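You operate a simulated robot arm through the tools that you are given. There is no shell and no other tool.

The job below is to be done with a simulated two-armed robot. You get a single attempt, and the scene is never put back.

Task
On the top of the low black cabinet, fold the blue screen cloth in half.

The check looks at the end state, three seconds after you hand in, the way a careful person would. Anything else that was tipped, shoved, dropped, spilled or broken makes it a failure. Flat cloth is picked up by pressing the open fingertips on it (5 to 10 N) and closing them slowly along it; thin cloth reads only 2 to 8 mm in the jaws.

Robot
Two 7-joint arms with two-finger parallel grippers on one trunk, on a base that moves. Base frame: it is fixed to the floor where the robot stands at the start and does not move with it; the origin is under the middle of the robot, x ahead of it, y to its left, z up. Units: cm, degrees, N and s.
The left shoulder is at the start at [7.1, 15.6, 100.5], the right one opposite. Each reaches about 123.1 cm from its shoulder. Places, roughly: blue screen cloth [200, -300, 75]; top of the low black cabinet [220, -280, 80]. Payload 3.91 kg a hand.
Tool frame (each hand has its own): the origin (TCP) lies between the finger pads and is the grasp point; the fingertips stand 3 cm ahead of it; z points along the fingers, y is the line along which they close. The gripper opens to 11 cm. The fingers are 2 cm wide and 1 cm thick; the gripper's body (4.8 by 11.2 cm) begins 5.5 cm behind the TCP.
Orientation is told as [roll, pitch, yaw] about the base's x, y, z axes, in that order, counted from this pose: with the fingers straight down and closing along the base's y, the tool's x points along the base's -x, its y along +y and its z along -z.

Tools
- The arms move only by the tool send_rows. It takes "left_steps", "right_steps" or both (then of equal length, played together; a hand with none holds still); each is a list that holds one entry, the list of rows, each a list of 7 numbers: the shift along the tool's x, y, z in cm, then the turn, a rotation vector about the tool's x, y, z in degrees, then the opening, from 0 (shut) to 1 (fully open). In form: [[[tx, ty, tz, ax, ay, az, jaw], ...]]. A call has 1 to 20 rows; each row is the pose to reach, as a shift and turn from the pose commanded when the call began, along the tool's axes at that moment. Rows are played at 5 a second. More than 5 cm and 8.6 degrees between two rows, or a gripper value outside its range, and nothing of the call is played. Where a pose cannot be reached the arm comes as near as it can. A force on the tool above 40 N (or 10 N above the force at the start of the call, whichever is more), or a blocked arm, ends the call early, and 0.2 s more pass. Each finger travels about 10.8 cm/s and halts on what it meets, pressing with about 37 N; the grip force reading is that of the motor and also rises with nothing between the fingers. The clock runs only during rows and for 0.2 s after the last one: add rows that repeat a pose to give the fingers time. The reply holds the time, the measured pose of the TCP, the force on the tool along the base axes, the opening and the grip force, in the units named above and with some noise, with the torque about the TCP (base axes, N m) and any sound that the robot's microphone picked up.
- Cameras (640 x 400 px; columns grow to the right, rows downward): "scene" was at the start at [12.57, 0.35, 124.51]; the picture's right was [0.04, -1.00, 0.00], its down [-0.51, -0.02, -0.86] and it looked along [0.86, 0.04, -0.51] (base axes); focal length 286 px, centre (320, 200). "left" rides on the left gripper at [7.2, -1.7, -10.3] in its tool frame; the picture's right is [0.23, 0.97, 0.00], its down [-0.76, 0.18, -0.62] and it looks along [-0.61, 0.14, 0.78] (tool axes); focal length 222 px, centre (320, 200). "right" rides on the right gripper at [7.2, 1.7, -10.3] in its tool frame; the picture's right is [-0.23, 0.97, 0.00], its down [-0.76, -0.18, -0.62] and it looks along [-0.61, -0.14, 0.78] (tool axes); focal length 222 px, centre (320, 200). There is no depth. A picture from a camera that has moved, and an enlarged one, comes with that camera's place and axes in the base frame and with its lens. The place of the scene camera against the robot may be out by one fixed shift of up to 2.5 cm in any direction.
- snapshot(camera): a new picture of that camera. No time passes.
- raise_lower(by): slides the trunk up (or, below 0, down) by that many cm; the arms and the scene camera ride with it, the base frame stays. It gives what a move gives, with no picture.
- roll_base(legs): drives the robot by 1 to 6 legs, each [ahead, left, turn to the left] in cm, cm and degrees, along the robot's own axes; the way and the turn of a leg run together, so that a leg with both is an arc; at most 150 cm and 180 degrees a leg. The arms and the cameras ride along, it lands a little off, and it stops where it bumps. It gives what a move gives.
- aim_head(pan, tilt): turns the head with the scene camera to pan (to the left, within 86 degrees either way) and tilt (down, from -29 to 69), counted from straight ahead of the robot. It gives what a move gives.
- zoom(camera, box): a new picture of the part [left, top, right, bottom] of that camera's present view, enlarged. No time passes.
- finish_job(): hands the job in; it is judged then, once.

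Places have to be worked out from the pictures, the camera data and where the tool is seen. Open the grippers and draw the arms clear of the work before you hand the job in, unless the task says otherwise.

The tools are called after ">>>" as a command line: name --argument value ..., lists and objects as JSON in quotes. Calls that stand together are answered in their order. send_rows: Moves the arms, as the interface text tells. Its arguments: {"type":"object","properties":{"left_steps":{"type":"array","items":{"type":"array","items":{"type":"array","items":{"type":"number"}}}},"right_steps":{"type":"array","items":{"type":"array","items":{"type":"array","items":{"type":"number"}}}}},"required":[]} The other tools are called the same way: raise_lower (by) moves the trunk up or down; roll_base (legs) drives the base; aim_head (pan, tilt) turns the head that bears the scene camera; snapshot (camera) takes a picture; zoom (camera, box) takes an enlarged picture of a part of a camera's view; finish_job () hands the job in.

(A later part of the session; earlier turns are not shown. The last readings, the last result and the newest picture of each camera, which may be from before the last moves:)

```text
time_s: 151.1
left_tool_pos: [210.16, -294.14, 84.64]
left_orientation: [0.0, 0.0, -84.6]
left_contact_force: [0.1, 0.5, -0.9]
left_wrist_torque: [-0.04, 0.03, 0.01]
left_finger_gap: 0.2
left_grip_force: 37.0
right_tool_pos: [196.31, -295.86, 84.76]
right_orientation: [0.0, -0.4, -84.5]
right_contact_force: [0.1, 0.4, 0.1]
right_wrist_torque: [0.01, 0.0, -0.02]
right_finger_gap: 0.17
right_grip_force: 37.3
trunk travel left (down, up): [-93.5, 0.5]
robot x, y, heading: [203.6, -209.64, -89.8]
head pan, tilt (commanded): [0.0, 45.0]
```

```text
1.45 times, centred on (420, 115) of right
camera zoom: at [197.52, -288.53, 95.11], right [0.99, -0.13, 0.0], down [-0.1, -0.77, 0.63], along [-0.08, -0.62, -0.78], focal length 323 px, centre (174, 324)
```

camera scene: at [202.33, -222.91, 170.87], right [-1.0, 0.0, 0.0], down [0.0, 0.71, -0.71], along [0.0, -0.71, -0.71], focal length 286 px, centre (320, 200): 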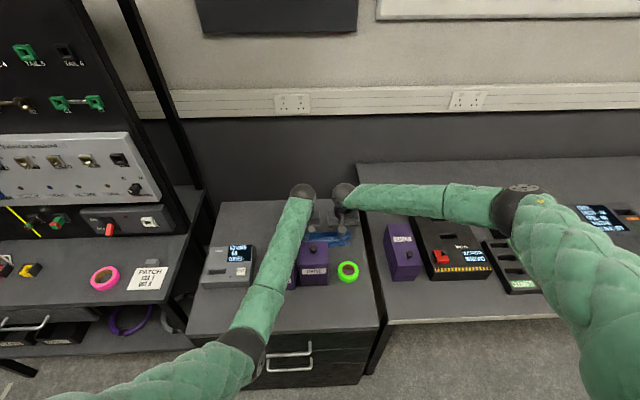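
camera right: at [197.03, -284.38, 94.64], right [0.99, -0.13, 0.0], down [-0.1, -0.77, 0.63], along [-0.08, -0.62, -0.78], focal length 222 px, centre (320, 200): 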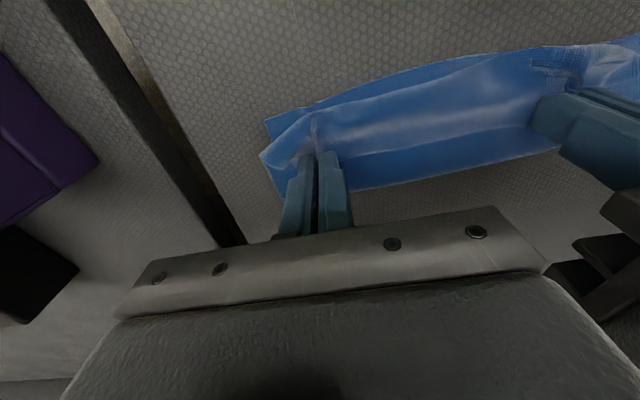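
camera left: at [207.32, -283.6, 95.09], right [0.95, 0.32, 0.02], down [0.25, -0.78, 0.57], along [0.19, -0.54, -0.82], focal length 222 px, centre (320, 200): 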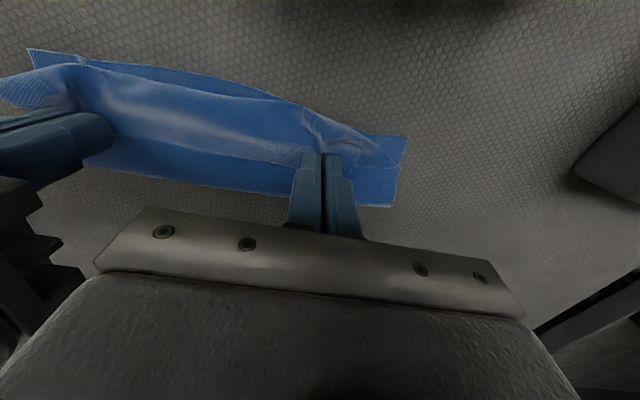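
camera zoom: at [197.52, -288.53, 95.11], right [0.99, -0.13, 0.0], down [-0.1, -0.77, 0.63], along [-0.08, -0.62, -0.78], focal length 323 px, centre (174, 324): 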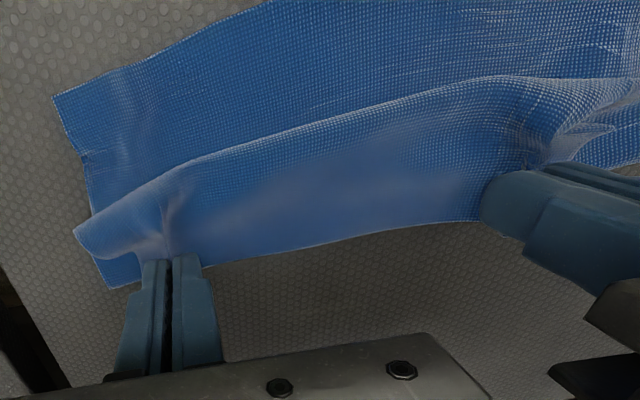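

Measured now, the main bend lies only 7–8 cm behind the front edge, since my earlier forward pass dragged it. I go back up and behind to let the lower layer lie down again, then return with a smaller arc.

>>> send_rows --left_steps '[[[-0.5, 0, -1.5, 0, 0, 0, 0], [-1.3, 0.02, -3, 0, 0, 0, 0], [-2.3, 0.04, -4.3, 0, 0, 0, 0], [-3.5, 0.06, -5.1, 0, 0, 0, 0], [-4.8, 0.08, -5.3, 0, 0, 0, 0], [-6.2, 0.1, -5, 0, 0, 0, 0], [-7.5, 0.12, -4.3, 0, 0, 0, 0], [-8.6, 0.15, -3.2, 0, 0, 0, 0], [-9.4, 0.15, -2, 0, 0, 0, 0], [-9.4, 0.15, -2, 0, 0, 0, 0], [-9.4, 0.15, -2, 0, 0, 0, 0]]]' --right_steps '[[[-0.5, 0, -1.5, 0, 0, 0, 0], [-1.3, 0.02, -3, 0, 0, 0, 0], [-2.3, 0.04, -4.3, 0, 0, 0, 0], [-3.5, 0.06, -5.1, 0, 0, 0, 0], [-4.8, 0.08, -5.3, 0, 0, 0, 0], [-6.2, 0.1, -5, 0, 0, 0, 0], [-7.5, 0.12, -4.3, 0, 0, 0, 0], [-8.6, 0.15, -3.2, 0, 0, 0, 0], [-9.4, 0.15, -2, 0, 0, 0, 0], [-9.4, 0.15, -2, 0, 0, 0, 0], [-9.4, 0.15, -2, 0, 0, 0, 0]]]'

>>> snapshot --camera "left"

>>> snapshot --camera "right"

>>> zoom --camera "scene" --box '[260, 170, 380, 260]'

```text
time_s: 153.5
left_tool_pos: [211.34, -303.51, 86.69]
left_orientation: [0.1, 0.0, -84.5]
left_contact_force: [0.0, 0.6, 0.5]
left_wrist_torque: [0.01, -0.02, 0.02]
left_finger_gap: 0.19
left_grip_force: 36.7
right_tool_pos: [197.41, -305.09, 86.92]
right_orientation: [0.1, -0.4, -84.5]
right_contact_force: [0.3, 0.0, -0.8]
right_wrist_torque: [0.01, 0.02, -0.02]
right_finger_gap: 0.16
right_grip_force: 36.4
trunk travel left (down, up): [-93.5, 0.5]
robot x, y, heading: [203.66, -209.79, -89.6]
head pan, tilt (commanded): [0.0, 45.0]
```

```text
taken
camera left: at [208.85, -296.28, 96.96], right [0.95, 0.32, 0.0], down [0.25, -0.74, 0.62], along [0.2, -0.59, -0.78], focal length 222 px, centre (320, 200)
```

left: 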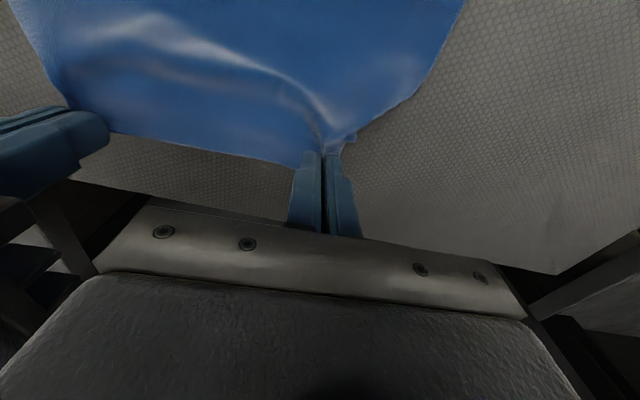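

```text
taken
camera right: at [198.53, -297.82, 97.14], right [0.99, -0.13, 0.0], down [-0.1, -0.77, 0.63], along [-0.08, -0.62, -0.78], focal length 222 px, centre (320, 200)
```

right: 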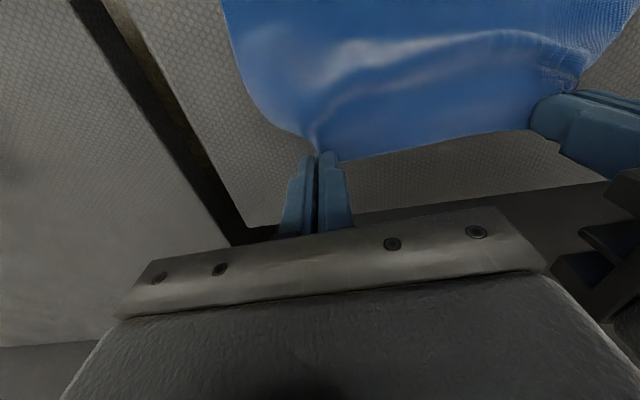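

```text
4.44 times, centred on (320, 215) of scene
camera zoom: at [202.35, -222.95, 170.87], right [-1.0, 0.0, 0.0], down [0.0, 0.71, -0.71], along [0.0, -0.71, -0.71], focal length 1272 px, centre (320, 133)
```

zoom: 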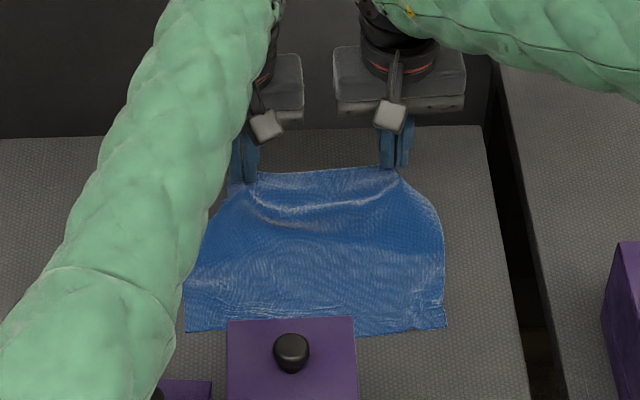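

The cloth has re-laid itself. A better way given this grip: lift the whole cloth so it hangs, set its lower (front) edge down below the hands, lay the lower half forward and bring the gripped edge back over it, so the grip direction suits the final lay with no hem. I lift both hands slowly 17.5 cm.

>>> send_rows --left_steps '[[[0, 0, -1.25, 0, 0, 0, 0], [0, 0, -2.5, 0, 0, 0, 0], [0, 0, -3.75, 0, 0, 0, 0], [0, 0, -5, 0, 0, 0, 0], [0, 0, -6.25, 0, 0, 0, 0], [0, 0, -7.5, 0, 0, 0, 0], [0, 0, -8.75, 0, 0, 0, 0], [0, 0, -10, 0, 0, 0, 0], [0, 0, -11.25, 0, 0, 0, 0], [0, 0, -12.5, 0, 0, 0, 0], [0, 0, -13.75, 0, 0, 0, 0], [0, 0, -15, 0, 0, 0, 0], [0, 0, -16.25, 0, 0, 0, 0], [0, 0, -17.5, 0, 0, 0, 0], [0, 0, -17.5, 0, 0, 0, 0], [0, 0, -17.5, 0, 0, 0, 0]]]' --right_steps '[[[0, 0, -1.25, 0, 0, 0, 0], [0, 0, -2.5, 0, 0, 0, 0], [0, 0, -3.75, 0, 0, 0, 0], [0, 0, -5, 0, 0, 0, 0], [0, 0, -6.25, 0, 0, 0, 0], [0, 0, -7.5, 0, 0, 0, 0], [0, 0, -8.75, 0, 0, 0, 0], [0, 0, -10, 0, 0, 0, 0], [0, 0, -11.25, 0, 0, 0, 0], [0, 0, -12.5, 0, 0, 0, 0], [0, 0, -13.75, 0, 0, 0, 0], [0, 0, -15, 0, 0, 0, 0], [0, 0, -16.25, 0, 0, 0, 0], [0, 0, -17.5, 0, 0, 0, 0], [0, 0, -17.5, 0, 0, 0, 0], [0, 0, -17.5, 0, 0, 0, 0]]]'

>>> snapshot --camera "scene"

>>> zoom --camera "scene" --box '[230, 120, 390, 240]'

>>> snapshot --camera "left"

>>> snapshot --camera "right"

```text
time_s: 156.9
left_tool_pos: [211.31, -303.52, 104.14]
left_orientation: [0.0, 0.0, -84.6]
left_contact_force: [-0.6, 0.2, -0.4]
left_wrist_torque: [-0.01, 0.02, -0.03]
left_finger_gap: 0.17
left_grip_force: 37.3
right_tool_pos: [197.47, -305.15, 104.37]
right_orientation: [-0.1, -0.4, -84.5]
right_contact_force: [0.0, 0.4, -0.4]
right_wrist_torque: [0.03, 0.02, 0.01]
right_finger_gap: 0.16
right_grip_force: 37.0
trunk travel left (down, up): [-93.5, 0.5]
robot x, y, heading: [203.71, -209.63, -89.6]
head pan, tilt (commanded): [0.0, 45.0]
```

```text
taken
camera scene: at [202.33, -222.95, 170.87], right [-1.0, 0.0, 0.0], down [0.0, 0.71, -0.71], along [0.0, -0.71, -0.71], focal length 286 px, centre (320, 200)
```

scene: 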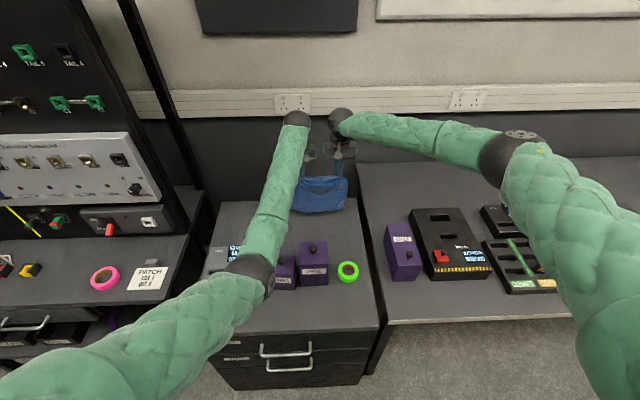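

```text
3.33 times, centred on (310, 180) of scene
camera zoom: at [202.33, -222.95, 170.87], right [-1.0, 0.0, 0.0], down [0.0, 0.71, -0.71], along [0.0, -0.71, -0.71], focal length 954 px, centre (353, 267)
```

zoom: 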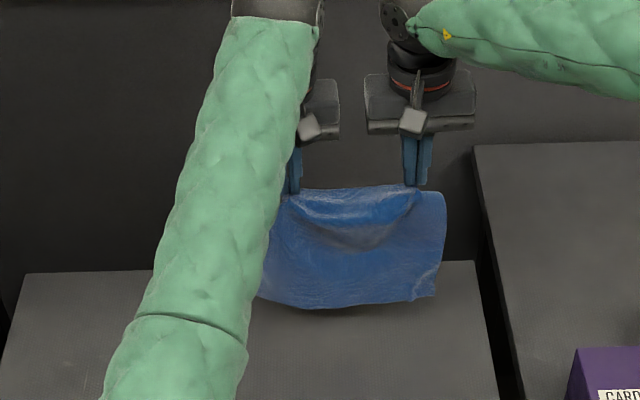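

```text
taken
camera left: at [208.85, -296.32, 114.5], right [0.95, 0.32, 0.0], down [0.25, -0.74, 0.62], along [0.2, -0.59, -0.78], focal length 222 px, centre (320, 200)
```

left: 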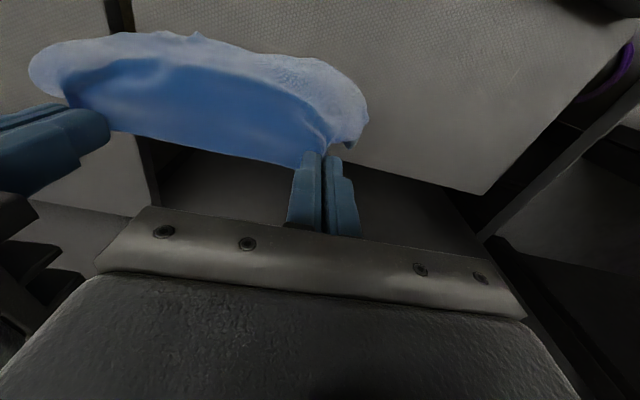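

```text
taken
camera right: at [198.53, -297.76, 114.61], right [0.99, -0.13, 0.0], down [-0.1, -0.77, 0.63], along [-0.08, -0.62, -0.78], focal length 222 px, centre (320, 200)
```

right: 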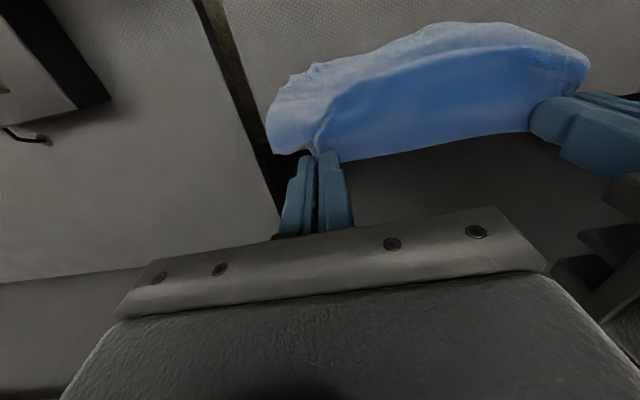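

The cloth hangs freely with its lower edge a few cm above the table. I shift both hands 2 cm back and lower 5 cm, so that the lower edge just reaches the table, and look.

>>> send_rows --left_steps '[[[-0.7, 0, 0.5, 0, 0, 0, 0], [-1.4, 0, 1, 0, 0, 0, 0], [-2, 0, 2, 0, 0, 0, 0], [-2, 0, 3, 0, 0, 0, 0], [-2, 0, 4, 0, 0, 0, 0], [-2, 0, 5, 0, 0, 0, 0], [-2, 0, 5, 0, 0, 0, 0]]]' --right_steps '[[[-0.7, 0, 0.5, 0, 0, 0, 0], [-1.4, 0, 1, 0, 0, 0, 0], [-2, 0, 2, 0, 0, 0, 0], [-2, 0, 3, 0, 0, 0, 0], [-2, 0, 4, 0, 0, 0, 0], [-2, 0, 5, 0, 0, 0, 0], [-2, 0, 5, 0, 0, 0, 0]]]'

>>> zoom --camera "scene" --box '[230, 120, 390, 240]'

>>> zoom --camera "right" --box '[200, 0, 640, 230]'

>>> zoom --camera "left" --box '[0, 0, 440, 230]'

```text
time_s: 158.5
left_tool_pos: [211.5, -305.51, 99.18]
left_orientation: [0.0, -0.1, -84.5]
left_contact_force: [0.0, 1.0, -0.2]
left_wrist_torque: [0.0, -0.01, -0.01]
left_finger_gap: 0.19
left_grip_force: 37.1
right_tool_pos: [197.73, -307.08, 99.37]
right_orientation: [0.0, -0.3, -84.5]
right_contact_force: [0.0, -0.8, -0.2]
right_wrist_torque: [-0.03, 0.03, 0.0]
right_finger_gap: 0.14
right_grip_force: 36.7
trunk travel left (down, up): [-93.5, 0.5]
robot x, y, heading: [204.22, -209.69, -89.6]
head pan, tilt (commanded): [0.0, 45.0]
```

```text
3.33 times, centred on (310, 180) of scene
camera zoom: at [202.33, -222.93, 170.87], right [-1.0, 0.0, 0.0], down [0.0, 0.71, -0.71], along [0.0, -0.71, -0.71], focal length 954 px, centre (353, 267)
```

zoom: 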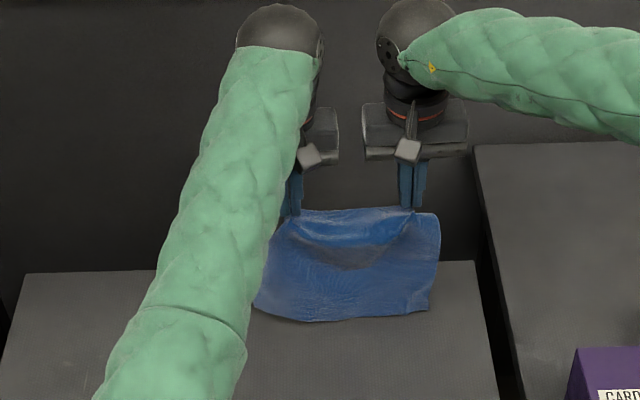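

```text
1.45 times, centred on (420, 115) of right
camera zoom: at [198.74, -299.72, 109.62], right [0.99, -0.13, 0.0], down [-0.1, -0.77, 0.63], along [-0.08, -0.62, -0.78], focal length 323 px, centre (174, 324)
```

zoom: 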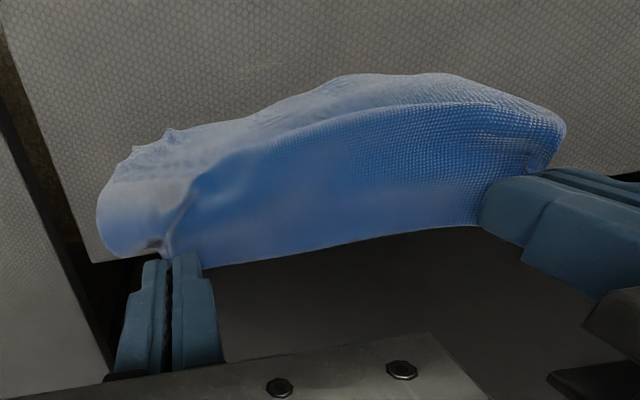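

```text
1.45 times, centred on (220, 115) of left
camera zoom: at [209.04, -298.35, 109.51], right [0.95, 0.32, 0.0], down [0.25, -0.74, 0.62], along [0.2, -0.59, -0.78], focal length 323 px, centre (466, 324)
```

zoom: 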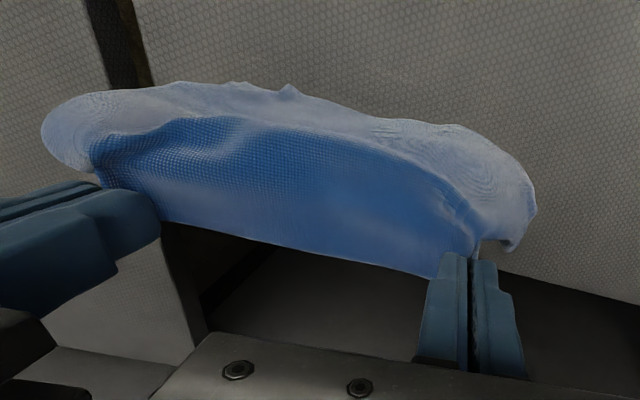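

The lower edge is now about 1 cm above the table near y≈-302. I lower while moving forward, so the lower half lies down ahead of it, and check halfway.

>>> send_rows --left_steps '[[[0.4, 0, 0.6, 0, 0, 0, 0], [0.8, 0, 1.2, 0, 0, 0, 0], [1.4, 0, 1.9, 0, 0, 0, 0], [2, 0, 2.6, 0, 0, 0, 0], [2.6, 0, 3.3, 0, 0, 0, 0], [3.2, 0, 4, 0, 0, 0, 0], [3.8, 0, 4.7, 0, 0, 0, 0], [4.4, 0, 5.4, 0, 0, 0, 0], [5, 0, 6.1, 0, 0, 0, 0], [5.6, 0, 6.8, 0, 0, 0, 0], [5.6, 0, 6.8, 0, 0, 0, 0]]]' --right_steps '[[[0.4, 0, 0.6, 0, 0, 0, 0], [0.8, 0, 1.2, 0, 0, 0, 0], [1.4, 0, 1.9, 0, 0, 0, 0], [2, 0, 2.6, 0, 0, 0, 0], [2.6, 0, 3.3, 0, 0, 0, 0], [3.2, 0, 4, 0, 0, 0, 0], [3.8, 0, 4.7, 0, 0, 0, 0], [4.4, 0, 5.4, 0, 0, 0, 0], [5, 0, 6.1, 0, 0, 0, 0], [5.6, 0, 6.8, 0, 0, 0, 0], [5.6, 0, 6.8, 0, 0, 0, 0]]]'

>>> zoom --camera "scene" --box '[230, 140, 390, 260]'

>>> zoom --camera "right" --box '[200, 0, 640, 230]'

>>> zoom --camera "left" --box '[0, 0, 440, 230]'

```text
time_s: 160.9
left_tool_pos: [211.04, -299.89, 92.4]
left_orientation: [0.0, 0.1, -84.6]
left_contact_force: [0.3, 0.2, -0.3]
left_wrist_torque: [-0.04, -0.03, -0.02]
left_finger_gap: 0.17
left_grip_force: 37.1
right_tool_pos: [197.1, -301.39, 92.44]
right_orientation: [0.0, -0.4, -84.6]
right_contact_force: [0.1, -0.7, -0.1]
right_wrist_torque: [-0.04, 0.01, -0.01]
right_finger_gap: 0.15
right_grip_force: 36.9
trunk travel left (down, up): [-93.5, 0.5]
robot x, y, heading: [203.48, -209.84, -90.0]
head pan, tilt (commanded): [0.0, 45.0]
```

```text
3.33 times, centred on (310, 200) of scene
camera zoom: at [202.34, -222.95, 170.87], right [-1.0, 0.0, 0.0], down [0.0, 0.71, -0.71], along [0.0, -0.71, -0.71], focal length 954 px, centre (353, 200)
```

zoom: 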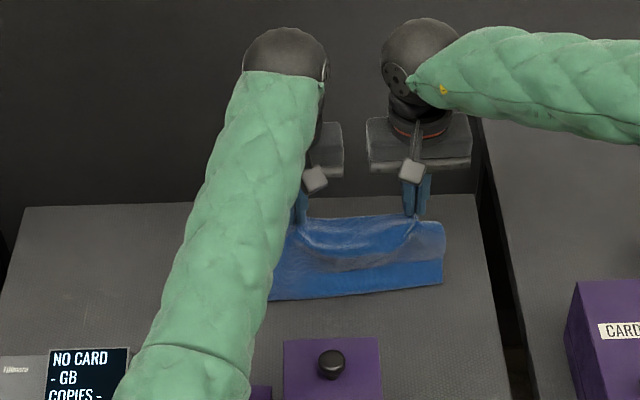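

```text
1.45 times, centred on (420, 115) of right
camera zoom: at [198.23, -294.18, 102.82], right [0.99, -0.13, 0.0], down [-0.1, -0.77, 0.63], along [-0.08, -0.62, -0.78], focal length 323 px, centre (174, 324)
```

zoom: 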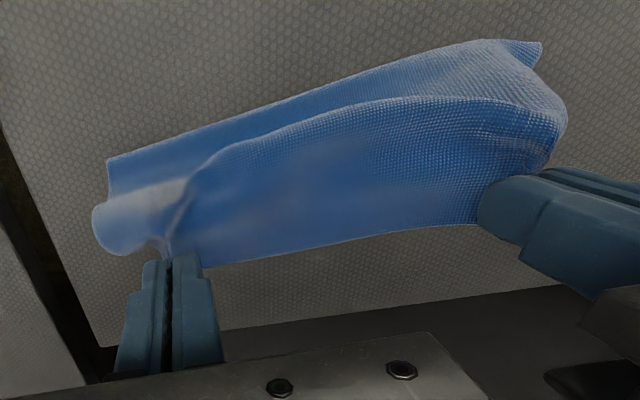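

```text
1.45 times, centred on (220, 115) of left
camera zoom: at [208.49, -292.81, 102.67], right [0.95, 0.32, 0.0], down [0.25, -0.74, 0.62], along [0.2, -0.59, -0.78], focal length 323 px, centre (466, 324)
```

zoom: 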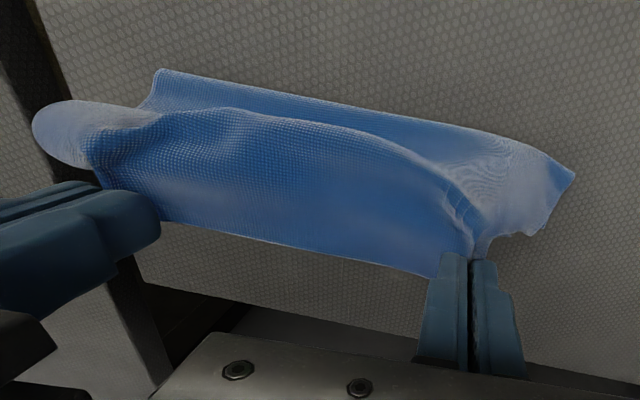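

I need to tell whether the front boundary is the fold or the cloth's own edge, so I zoom in closer.

>>> zoom --camera "scene" --box '[292, 188, 352, 233]'

>>> zoom --camera "right" --box '[250, 60, 390, 200]'

>>> zoom --camera "left" --box '[280, 60, 420, 200]'

```text
8.89 times, centred on (322, 210) of scene
camera zoom: at [202.34, -222.95, 170.87], right [-1.0, 0.0, 0.0], down [0.0, 0.71, -0.71], along [0.0, -0.71, -0.71], focal length 2543 px, centre (302, 107)
```

zoom: 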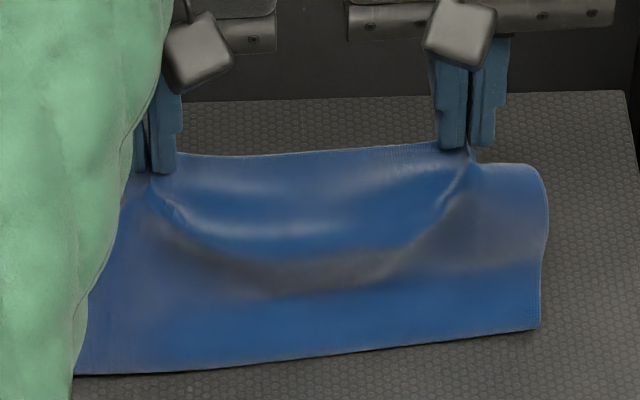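

```text
2.86 times, centred on (320, 130) of right
camera zoom: at [198.23, -294.18, 102.82], right [0.99, -0.13, 0.0], down [-0.1, -0.77, 0.63], along [-0.08, -0.62, -0.78], focal length 635 px, centre (320, 400)
```

zoom: 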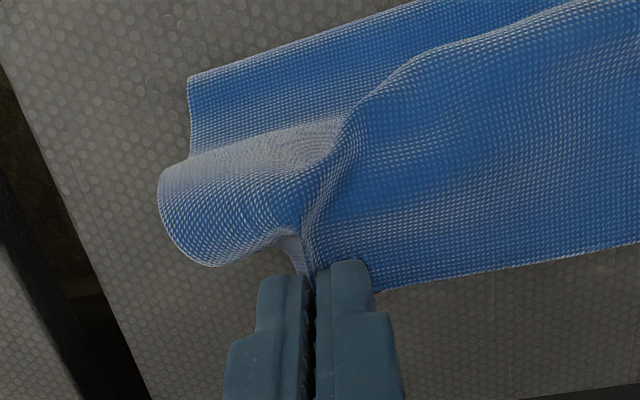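

```text
2.86 times, centred on (350, 130) of left
camera zoom: at [208.49, -292.81, 102.67], right [0.95, 0.32, 0.0], down [0.25, -0.74, 0.62], along [0.2, -0.59, -0.78], focal length 635 px, centre (234, 400)
```

zoom: 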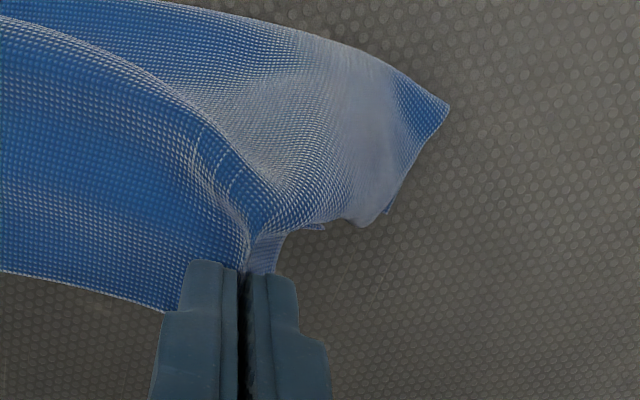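

A lower layer peeks out behind, so the front boundary is indeed the fold, near y≈-296.5, with the lower edge at about -302. I lower further with a slight forward-and-back curve, so the gripped edge ends above the lower edge.

>>> send_rows --left_steps '[[[0.4, 0, 0.7, 0, 0, 0, 0], [0.9, 0, 1.4, 0, 0, 0, 0], [1.4, 0, 2.2, 0, 0, 0, 0], [1.8, 0, 3, 0, 0, 0, 0], [2, 0, 3.8, 0, 0, 0, 0], [2.1, 0, 4.6, 0, 0, 0, 0], [2, 0, 5.4, 0, 0, 0, 0], [1.8, 0, 6.1, 0, 0, 0, 0], [1.8, 0, 6.1, 0, 0, 0, 0]]]' --right_steps '[[[0.4, 0, 0.7, 0, 0, 0, 0], [0.9, 0, 1.4, 0, 0, 0, 0], [1.4, 0, 2.2, 0, 0, 0, 0], [1.8, 0, 3, 0, 0, 0, 0], [2, 0, 3.8, 0, 0, 0, 0], [2.1, 0, 4.6, 0, 0, 0, 0], [2, 0, 5.4, 0, 0, 0, 0], [1.8, 0, 6.1, 0, 0, 0, 0], [1.8, 0, 6.1, 0, 0, 0, 0]]]'

>>> zoom --camera "scene" --box '[272, 188, 368, 260]'

>>> zoom --camera "right" --box '[200, 0, 640, 230]'

>>> zoom --camera "left" --box '[0, 0, 440, 230]'

```text
time_s: 162.9
left_tool_pos: [210.8, -298.07, 86.38]
left_orientation: [0.1, 0.1, -84.6]
left_contact_force: [-0.2, 0.3, 0.2]
left_wrist_torque: [0.02, 0.02, -0.02]
left_finger_gap: 0.16
left_grip_force: 37.3
right_tool_pos: [196.76, -299.74, 86.42]
right_orientation: [-0.1, -0.4, -84.4]
right_contact_force: [-0.1, 0.2, 0.0]
right_wrist_torque: [0.0, 0.01, -0.03]
right_finger_gap: 0.18
right_grip_force: 37.1
trunk travel left (down, up): [-93.5, 0.5]
robot x, y, heading: [203.73, -209.61, -89.6]
head pan, tilt (commanded): [0.0, 45.0]
```

```text
5.56 times, centred on (320, 224) of scene
camera zoom: at [202.32, -222.91, 170.87], right [-1.0, 0.0, 0.0], down [0.0, 0.71, -0.71], along [0.0, -0.71, -0.71], focal length 1590 px, centre (320, 67)
```

zoom: 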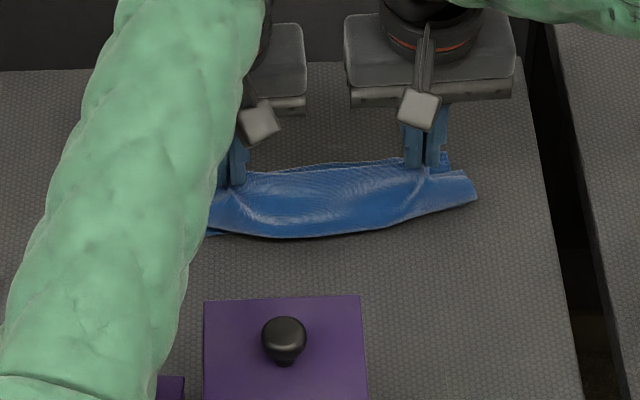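

```text
1.45 times, centred on (420, 115) of right
camera zoom: at [198.01, -292.46, 96.73], right [0.99, -0.13, 0.0], down [-0.1, -0.77, 0.63], along [-0.08, -0.62, -0.78], focal length 323 px, centre (174, 324)
```

zoom: 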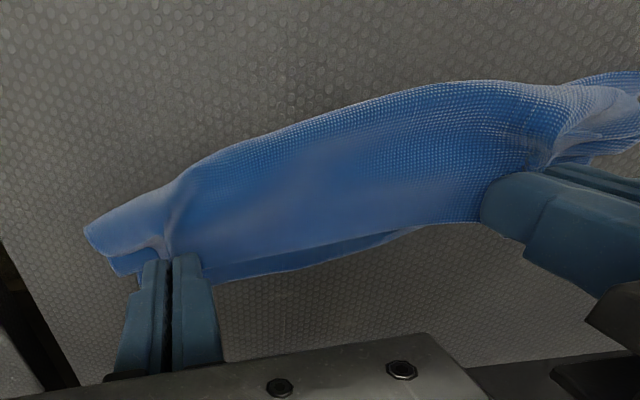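

```text
1.45 times, centred on (220, 115) of left
camera zoom: at [208.31, -290.97, 96.61], right [0.95, 0.32, 0.0], down [0.25, -0.74, 0.62], along [0.2, -0.59, -0.78], focal length 323 px, centre (466, 324)
```

zoom: 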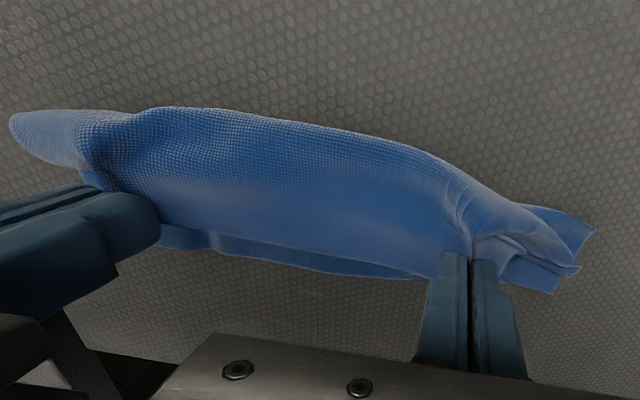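

The lower edge shows at y≈-302.3, the fold at about -294.4 and the gripped edge is about 2 cm short of the lower edge. I lower the last 2.6 cm while moving back 1.6 cm.

>>> send_rows --left_steps '[[[-0.2, 0, 0.5, 0, 0, 0, 0], [-0.5, 0, 1, 0, 0, 0, 0], [-0.8, 0, 1.5, 0, 0, 0, 0], [-1.1, 0, 2, 0, 0, 0, 0], [-1.4, 0, 2.4, 0, 0, 0, 0], [-1.6, 0, 2.6, 0, 0, 0, 0], [-1.6, 0, 2.6, 0, 0, 0, 0]]]' --right_steps '[[[-0.2, 0, 0.5, 0, 0, 0, 0], [-0.5, 0, 1, 0, 0, 0, 0], [-0.8, 0, 1.5, 0, 0, 0, 0], [-1.1, 0, 2, 0, 0, 0, 0], [-1.4, 0, 2.4, 0, 0, 0, 0], [-1.6, 0, 2.6, 0, 0, 0, 0], [-1.6, 0, 2.6, 0, 0, 0, 0]]]'

>>> zoom --camera "scene" --box '[272, 188, 368, 260]'

>>> zoom --camera "right" --box '[200, 0, 640, 230]'

>>> zoom --camera "left" --box '[0, 0, 440, 230]'

```text
time_s: 164.5
left_tool_pos: [210.97, -299.83, 83.79]
left_orientation: [0.1, 0.0, -84.7]
left_contact_force: [0.0, 0.5, 0.6]
left_wrist_torque: [0.01, 0.02, -0.04]
left_finger_gap: 0.2
left_grip_force: 37.5
right_tool_pos: [197.08, -301.39, 83.9]
right_orientation: [0.0, -0.5, -84.5]
right_contact_force: [0.8, 0.7, -0.5]
right_wrist_torque: [-0.01, 0.01, -0.01]
right_finger_gap: 0.16
right_grip_force: 36.7
trunk travel left (down, up): [-93.5, 0.5]
robot x, y, heading: [203.76, -209.95, -89.7]
head pan, tilt (commanded): [0.0, 45.0]
```

```text
5.56 times, centred on (320, 224) of scene
camera zoom: at [202.33, -222.93, 170.87], right [-1.0, 0.0, 0.0], down [0.0, 0.71, -0.71], along [0.0, -0.71, -0.71], focal length 1590 px, centre (320, 67)
```

zoom: 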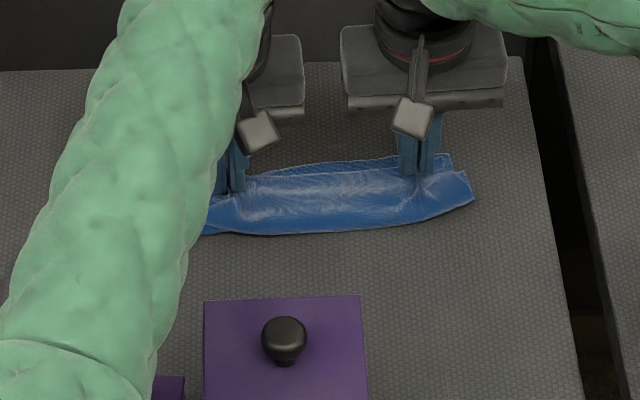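

```text
1.45 times, centred on (420, 115) of right
camera zoom: at [198.21, -294.09, 94.16], right [0.99, -0.13, 0.0], down [-0.1, -0.77, 0.63], along [-0.08, -0.62, -0.78], focal length 323 px, centre (174, 324)
```

zoom: 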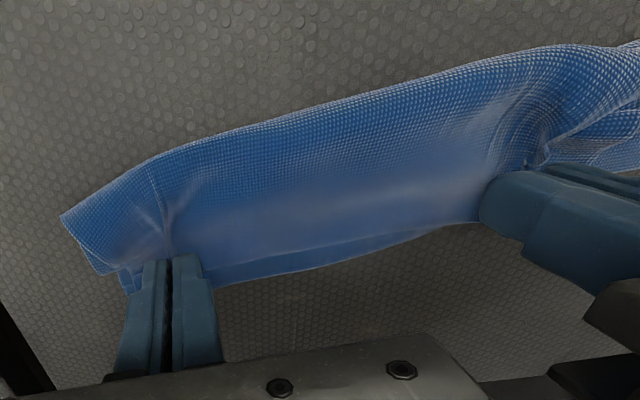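

```text
1.45 times, centred on (220, 115) of left
camera zoom: at [208.48, -292.56, 94.01], right [0.95, 0.32, 0.0], down [0.25, -0.74, 0.62], along [0.2, -0.59, -0.78], focal length 323 px, centre (466, 324)
```

zoom: 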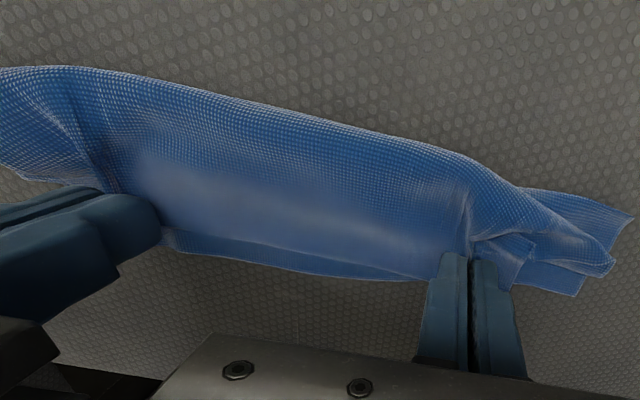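

The layer count shows the lower edge slid forward underneath, giving a three-layer zigzag rather than a half fold. I lift the cloth up again to undo this, and bring the hands over the mid-line so that the front half lies down forward again.

>>> send_rows --left_steps '[[[0, 0, -1.5, 0, 0, 0, 0], [0, 0, -3, 0, 0, 0, 0], [0, 0, -4.5, 0, 0, 0, 0], [0, 0, -6, 0, 0, 0, 0], [0, 0, -7.5, 0, 0, 0, 0], [0, 0, -9, 0, 0, 0, 0], [0, 0, -10.5, 0, 0, 0, 0], [0, 0, -12, 0, 0, 0, 0], [0, 0, -13.5, 0, 0, 0, 0], [0, 0, -15, 0, 0, 0, 0], [0, 0, -16.5, 0, 0, 0, 0], [0.8, 0, -18, 0, 0, 0, 0], [1.6, 0, -18, 0, 0, 0, 0], [2.4, 0, -18, 0, 0, 0, 0], [2.4, 0, -18, 0, 0, 0, 0]]]' --right_steps '[[[0, 0, -1.5, 0, 0, 0, 0], [0, 0, -3, 0, 0, 0, 0], [0, 0, -4.5, 0, 0, 0, 0], [0, 0, -6, 0, 0, 0, 0], [0, 0, -7.5, 0, 0, 0, 0], [0, 0, -9, 0, 0, 0, 0], [0, 0, -10.5, 0, 0, 0, 0], [0, 0, -12, 0, 0, 0, 0], [0, 0, -13.5, 0, 0, 0, 0], [0, 0, -15, 0, 0, 0, 0], [0, 0, -16.5, 0, 0, 0, 0], [0.8, 0, -18, 0, 0, 0, 0], [1.6, 0, -18, 0, 0, 0, 0], [2.4, 0, -18, 0, 0, 0, 0], [2.4, 0, -18, 0, 0, 0, 0]]]'

>>> zoom --camera "scene" --box '[230, 120, 390, 240]'

>>> zoom --camera "right" --box '[200, 0, 640, 230]'

```text
time_s: 167.7
left_tool_pos: [210.77, -297.43, 101.67]
left_orientation: [0.0, 0.1, -84.5]
left_contact_force: [-0.1, 0.5, -1.0]
left_wrist_torque: [0.03, 0.03, -0.03]
left_finger_gap: 0.17
left_grip_force: 37.3
right_tool_pos: [196.78, -298.87, 101.81]
right_orientation: [0.0, -0.4, -84.5]
right_contact_force: [-0.3, -0.5, 0.5]
right_wrist_torque: [0.0, 0.0, 0.01]
right_finger_gap: 0.19
right_grip_force: 37.1
trunk travel left (down, up): [-93.5, 0.5]
robot x, y, heading: [203.91, -209.67, -89.6]
head pan, tilt (commanded): [0.0, 45.0]
```

```text
3.33 times, centred on (310, 180) of scene
camera zoom: at [202.34, -222.94, 170.87], right [-1.0, 0.0, 0.0], down [0.0, 0.71, -0.71], along [0.0, -0.71, -0.71], focal length 954 px, centre (353, 267)
```

zoom: 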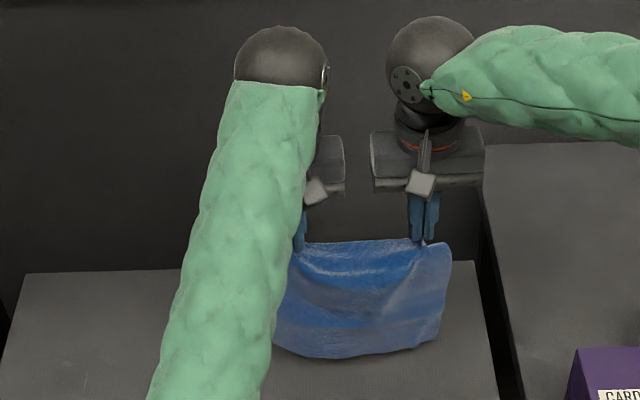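

```text
1.45 times, centred on (420, 115) of right
camera zoom: at [197.96, -291.52, 112.11], right [0.99, -0.13, 0.0], down [-0.1, -0.77, 0.63], along [-0.08, -0.62, -0.78], focal length 323 px, centre (174, 324)
```

zoom: 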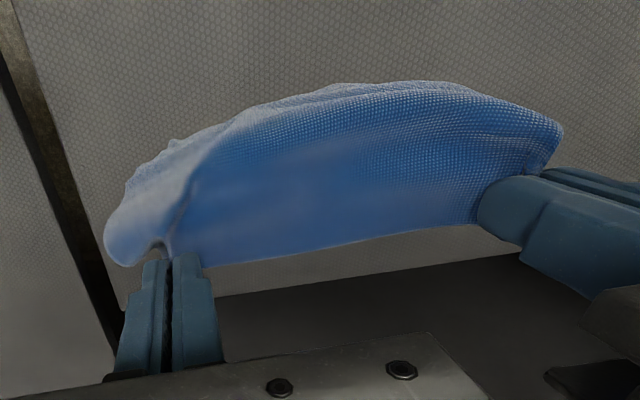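

The cloth hangs freely again. I now tilt both hands 60° (fingers toward the wall) while high up, so the cloth leaves the grip downward and hangs straight; that lets its lower edge trail behind when I lay it.

>>> send_rows --left_steps '[[[-0.6, 0, -1, 0, -7, 0, 0], [-1.2, 0, -2, 0, -14, 0, 0], [-1.9, 0, -3, 0, -21, 0, 0], [-2.6, 0, -4, 0, -28, 0, 0], [-3.2, 0, -4.5, 0, -35, 0, 0], [-3.9, 0, -5, 0, -42, 0, 0], [-4.5, 0, -5, 0, -49, 0, 0], [-5, 0, -5, 0, -55, 0, 0], [-5, 0, -5, 0, -60, 0, 0], [-5, 0, -5, 0, -60, 0, 0], [-5, 0, -5, 0, -60, 0, 0]]]' --right_steps '[[[-0.6, 0, -1, 0, -7, 0, 0], [-1.2, 0, -2, 0, -14, 0, 0], [-1.9, 0, -3, 0, -21, 0, 0], [-2.6, 0, -4, 0, -28, 0, 0], [-3.2, 0, -4.5, 0, -35, 0, 0], [-3.9, 0, -5, 0, -42, 0, 0], [-4.5, 0, -5, 0, -49, 0, 0], [-5, 0, -5, 0, -55, 0, 0], [-5, 0, -5, 0, -60, 0, 0], [-5, 0, -5, 0, -60, 0, 0], [-5, 0, -5, 0, -60, 0, 0]]]'

>>> snapshot --camera "scene"

>>> zoom --camera "scene" --box '[230, 120, 390, 240]'

>>> snapshot --camera "right"

>>> snapshot --camera "left"

```text
time_s: 170.1
left_tool_pos: [211.36, -302.36, 106.8]
left_orientation: [0.1, -60.0, -84.5]
left_contact_force: [-0.5, -0.1, 0.3]
left_wrist_torque: [0.03, -0.01, 0.01]
left_finger_gap: 0.17
left_grip_force: 36.9
right_tool_pos: [197.38, -303.89, 106.85]
right_orientation: [-0.1, -55.5, -84.3]
right_contact_force: [-0.3, -0.6, 0.3]
right_wrist_torque: [0.0, 0.0, -0.03]
right_finger_gap: 0.18
right_grip_force: 36.9
right hand out of reach, approached as far as the arm can: row 9, 10, 11
trunk travel left (down, up): [-93.5, 0.5]
robot x, y, heading: [203.64, -209.63, -89.9]
head pan, tilt (commanded): [0.0, 45.0]
```

```text
taken
camera scene: at [202.44, -222.95, 170.86], right [-1.0, 0.0, 0.0], down [0.0, 0.71, -0.71], along [0.0, -0.71, -0.71], focal length 286 px, centre (320, 200)
```

scene: 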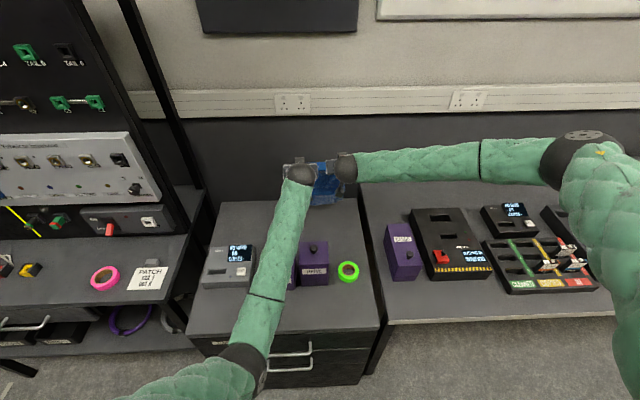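

```text
3.33 times, centred on (310, 180) of scene
camera zoom: at [202.44, -222.95, 170.86], right [-1.0, 0.0, 0.0], down [0.0, 0.71, -0.71], along [0.0, -0.71, -0.71], focal length 954 px, centre (353, 267)
```

zoom: 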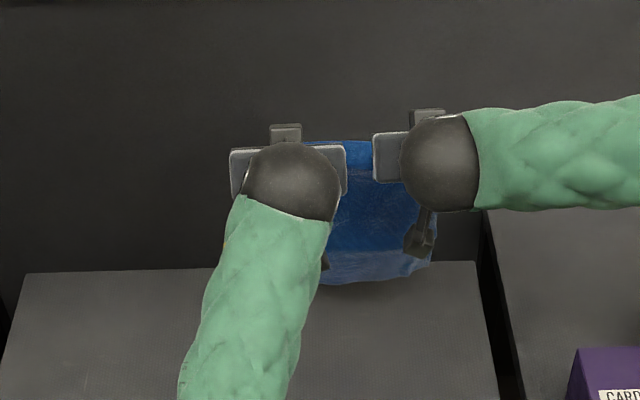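

```text
taken
camera right: at [198.02, -291.22, 106.78], right [0.98, -0.04, 0.19], down [-0.18, 0.06, 0.98], along [-0.05, -1.0, 0.06], focal length 222 px, centre (320, 200)
```

right: 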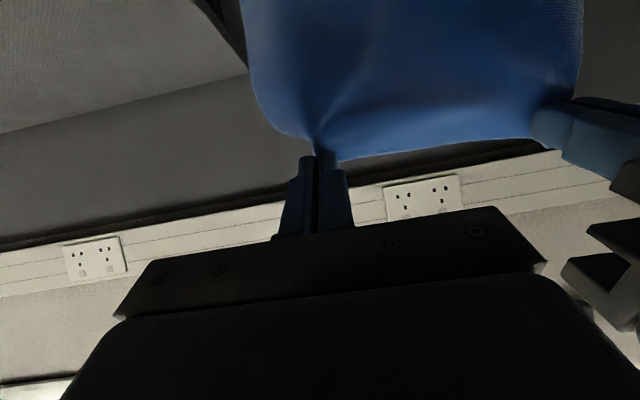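

```text
taken
camera left: at [208.28, -289.86, 105.57], right [0.96, 0.2, -0.2], down [0.16, 0.18, 0.97], along [0.23, -0.96, 0.14], focal length 222 px, centre (320, 200)
```

left: 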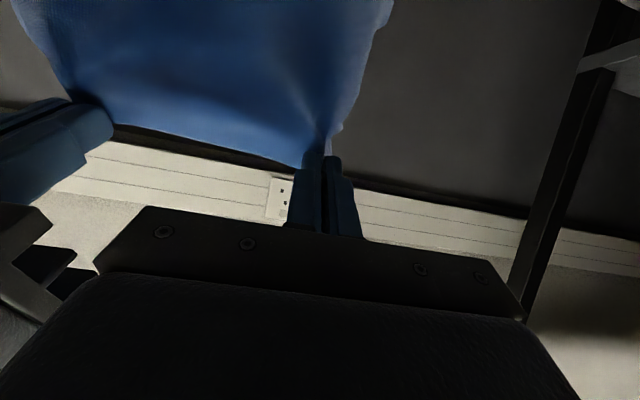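

With the hands tilted, the cloth hangs straight like a flat sheet. I lower 5 cm so its lower edge nearly touches the table, easing the tilt slightly to stay in reach.

>>> send_rows --left_steps '[[[0.87, 0, 0.5, 0, 1, 0, 0], [1.73, 0, 1, 0, 2, 0, 0], [2.6, 0, 1.5, 0, 3, 0, 0], [3.46, 0, 2, 0, 4, 0, 0], [4.33, 0, 2.5, 0, 5, 0, 0], [4.33, 0, 2.5, 0, 5, 0, 0], [4.33, 0, 2.5, 0, 5, 0, 0]]]' --right_steps '[[[0.87, 0, 0.5, 0, 1, 0, 0], [1.73, 0, 1, 0, 2, 0, 0], [2.6, 0, 1.5, 0, 3, 0, 0], [3.46, 0, 2, 0, 4, 0, 0], [4.33, 0, 2.5, 0, 5, 0, 0], [4.33, 0, 2.5, 0, 5, 0, 0], [4.33, 0, 2.5, 0, 5, 0, 0]]]'

>>> zoom --camera "scene" --box '[250, 150, 380, 248]'

>>> snapshot --camera "right"

>>> snapshot --camera "left"

```text
time_s: 171.7
left_tool_pos: [211.11, -302.33, 101.84]
left_orientation: [0.2, -54.9, -84.6]
left_contact_force: [0.5, 0.5, 0.0]
left_wrist_torque: [-0.01, 0.0, -0.03]
left_finger_gap: 0.18
left_grip_force: 37.1
right_tool_pos: [197.18, -303.51, 101.89]
right_orientation: [0.1, -50.4, -84.5]
right_contact_force: [0.3, -0.3, 1.0]
right_wrist_torque: [-0.04, 0.01, 0.01]
right_finger_gap: 0.17
right_grip_force: 37.3
trunk travel left (down, up): [-93.5, 0.5]
robot x, y, heading: [204.04, -209.38, -89.8]
head pan, tilt (commanded): [0.0, 45.0]
```

```text
4.08 times, centred on (315, 199) of scene
camera zoom: at [202.34, -222.94, 170.87], right [-1.0, 0.0, 0.0], down [0.0, 0.71, -0.71], along [0.0, -0.71, -0.71], focal length 1168 px, centre (340, 204)
```

zoom: 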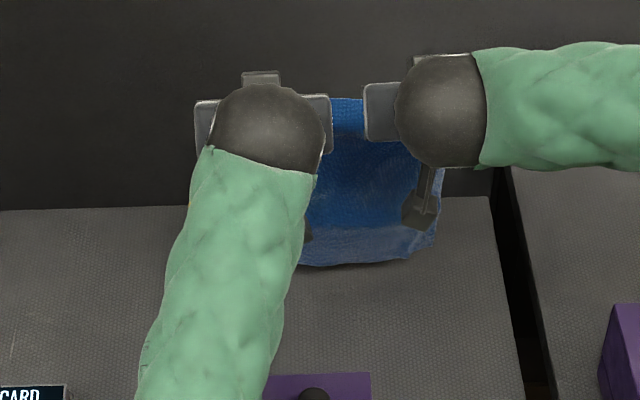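

```text
taken
camera right: at [197.87, -290.85, 102.87], right [0.98, -0.05, 0.17], down [-0.18, -0.02, 0.98], along [-0.05, -1.0, -0.03], focal length 222 px, centre (320, 200)
```

right: 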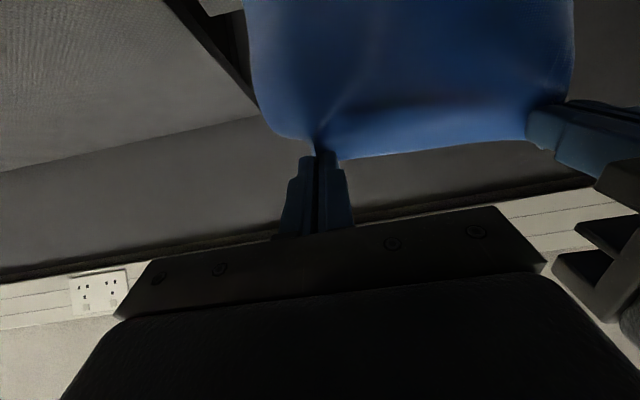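

```text
taken
camera left: at [208.17, -289.78, 101.66], right [0.96, 0.22, -0.19], down [0.17, 0.09, 0.98], along [0.23, -0.97, 0.05], focal length 222 px, centre (320, 200)
```

left: 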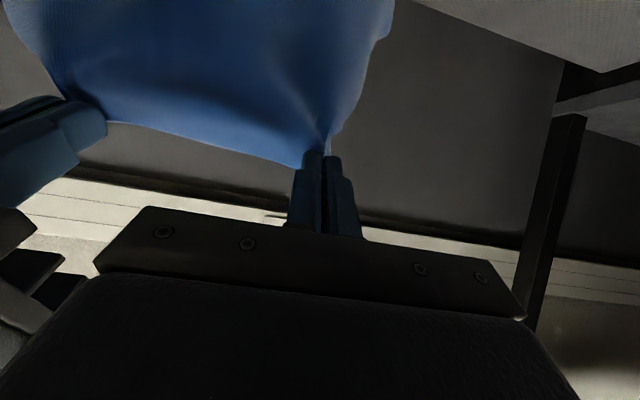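

With this tilt I can instead lay the cloth further back: lower edge at y≈-299, lower half lying back toward y≈-309 (cabinet edge is at -313), and then bring the gripped edge forward over it with room for tilted hands. I move forward 3.7 cm and touch the lower edge down.

>>> send_rows --left_steps '[[[-0.41, 0, -0.29, 0, 0, 0, 0], [-0.82, 0, -0.57, 0, 0, 0, 0], [-0.2, 0, -1.5, 0, 0, 0, 0], [0.5, 0, -2.5, 0, 0, 0, 0], [1.3, 0, -3.6, 0, 0, 0, 0], [1.3, 0, -3.6, 0, 0, 0, 0], [2.1, 0, -3.03, 0, 0, 0, 0], [2.94, 0, -2.46, 0, 0, 0, 0], [2.94, 0, -2.46, 0, 0, 0, 0]]]' --right_steps '[[[-0.39, 0, -0.32, 0, 0, 0, 0], [-0.77, 0, -0.64, 0, 0, 0, 0], [0, 0, -1.5, 0, 0, 0, 0], [0.8, 0, -2.5, 0, 0, 0, 0], [1.59, 0, -3.49, 0, 0, 0, 0], [1.59, 0, -3.49, 0, 0, 0, 0], [2.36, 0, -2.85, 0, 0, 0, 0], [3.13, 0, -2.21, 0, 0, 0, 0], [3.13, 0, -2.21, 0, 0, 0, 0]]]'

>>> zoom --camera "scene" --box '[250, 150, 380, 248]'

>>> snapshot --camera "right"

```text
time_s: 173.7
left_tool_pos: [212.41, -300.06, 102.7]
left_orientation: [2.1, -56.8, -85.9]
left_contact_force: [-39.3, 2.1, -7.0]
left_wrist_torque: [0.22, 0.67, -1.03]
left_finger_gap: 0.18
left_grip_force: 37.3
right_tool_pos: [197.09, -299.63, 100.87]
right_orientation: [0.1, -50.5, -84.5]
right_contact_force: [38.3, -2.3, 6.3]
right_wrist_torque: [-0.22, -0.94, 0.76]
right_finger_gap: 0.2
right_grip_force: 36.9
trunk travel left (down, up): [-93.5, 0.5]
robot x, y, heading: [204.07, -209.85, -89.6]
head pan, tilt (commanded): [0.0, 45.0]
```

```text
4.08 times, centred on (315, 199) of scene
camera zoom: at [202.31, -222.9, 170.87], right [-1.0, 0.0, 0.0], down [0.0, 0.71, -0.71], along [0.0, -0.71, -0.71], focal length 1168 px, centre (340, 204)
```

zoom: 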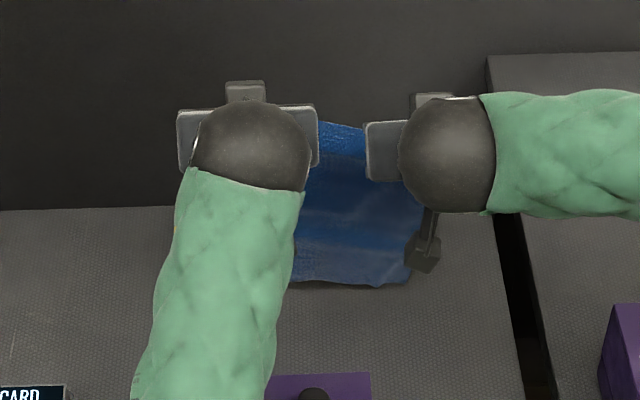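

```text
taken
camera right: at [197.7, -287.14, 101.91], right [0.98, -0.05, 0.18], down [-0.18, -0.02, 0.98], along [-0.04, -1.0, -0.03], focal length 222 px, centre (320, 200)
```

right: 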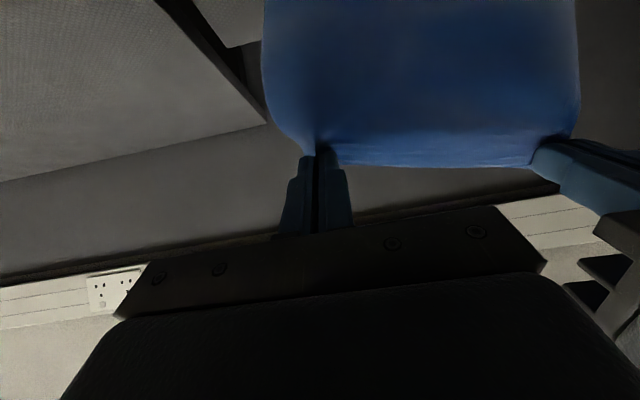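

The forces show the hands pulling against each other by about 39 N, and the left lags its command, so something blocks the left arm. I take a full view at once.

>>> snapshot --camera "scene"

>>> snapshot --camera "left"

```text
taken
camera scene: at [202.31, -222.9, 170.87], right [-1.0, 0.0, 0.0], down [0.0, 0.71, -0.71], along [0.0, -0.71, -0.71], focal length 286 px, centre (320, 200)
```

scene: 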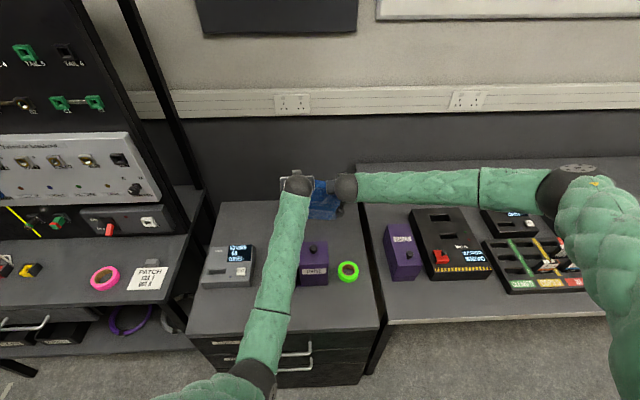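

```text
taken
camera left: at [209.34, -287.59, 102.26], right [0.96, 0.22, -0.17], down [0.15, 0.12, 0.98], along [0.24, -0.97, 0.08], focal length 222 px, centre (320, 200)
```

left: 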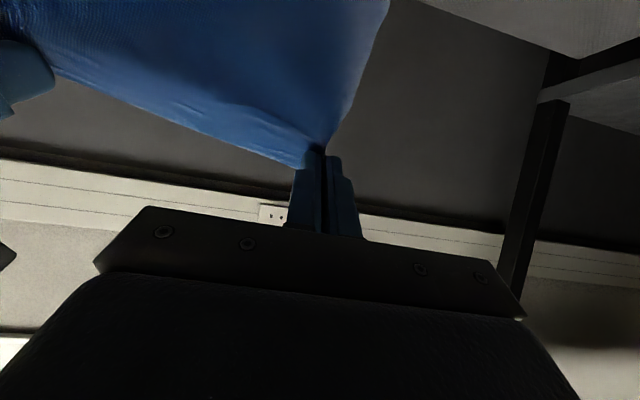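

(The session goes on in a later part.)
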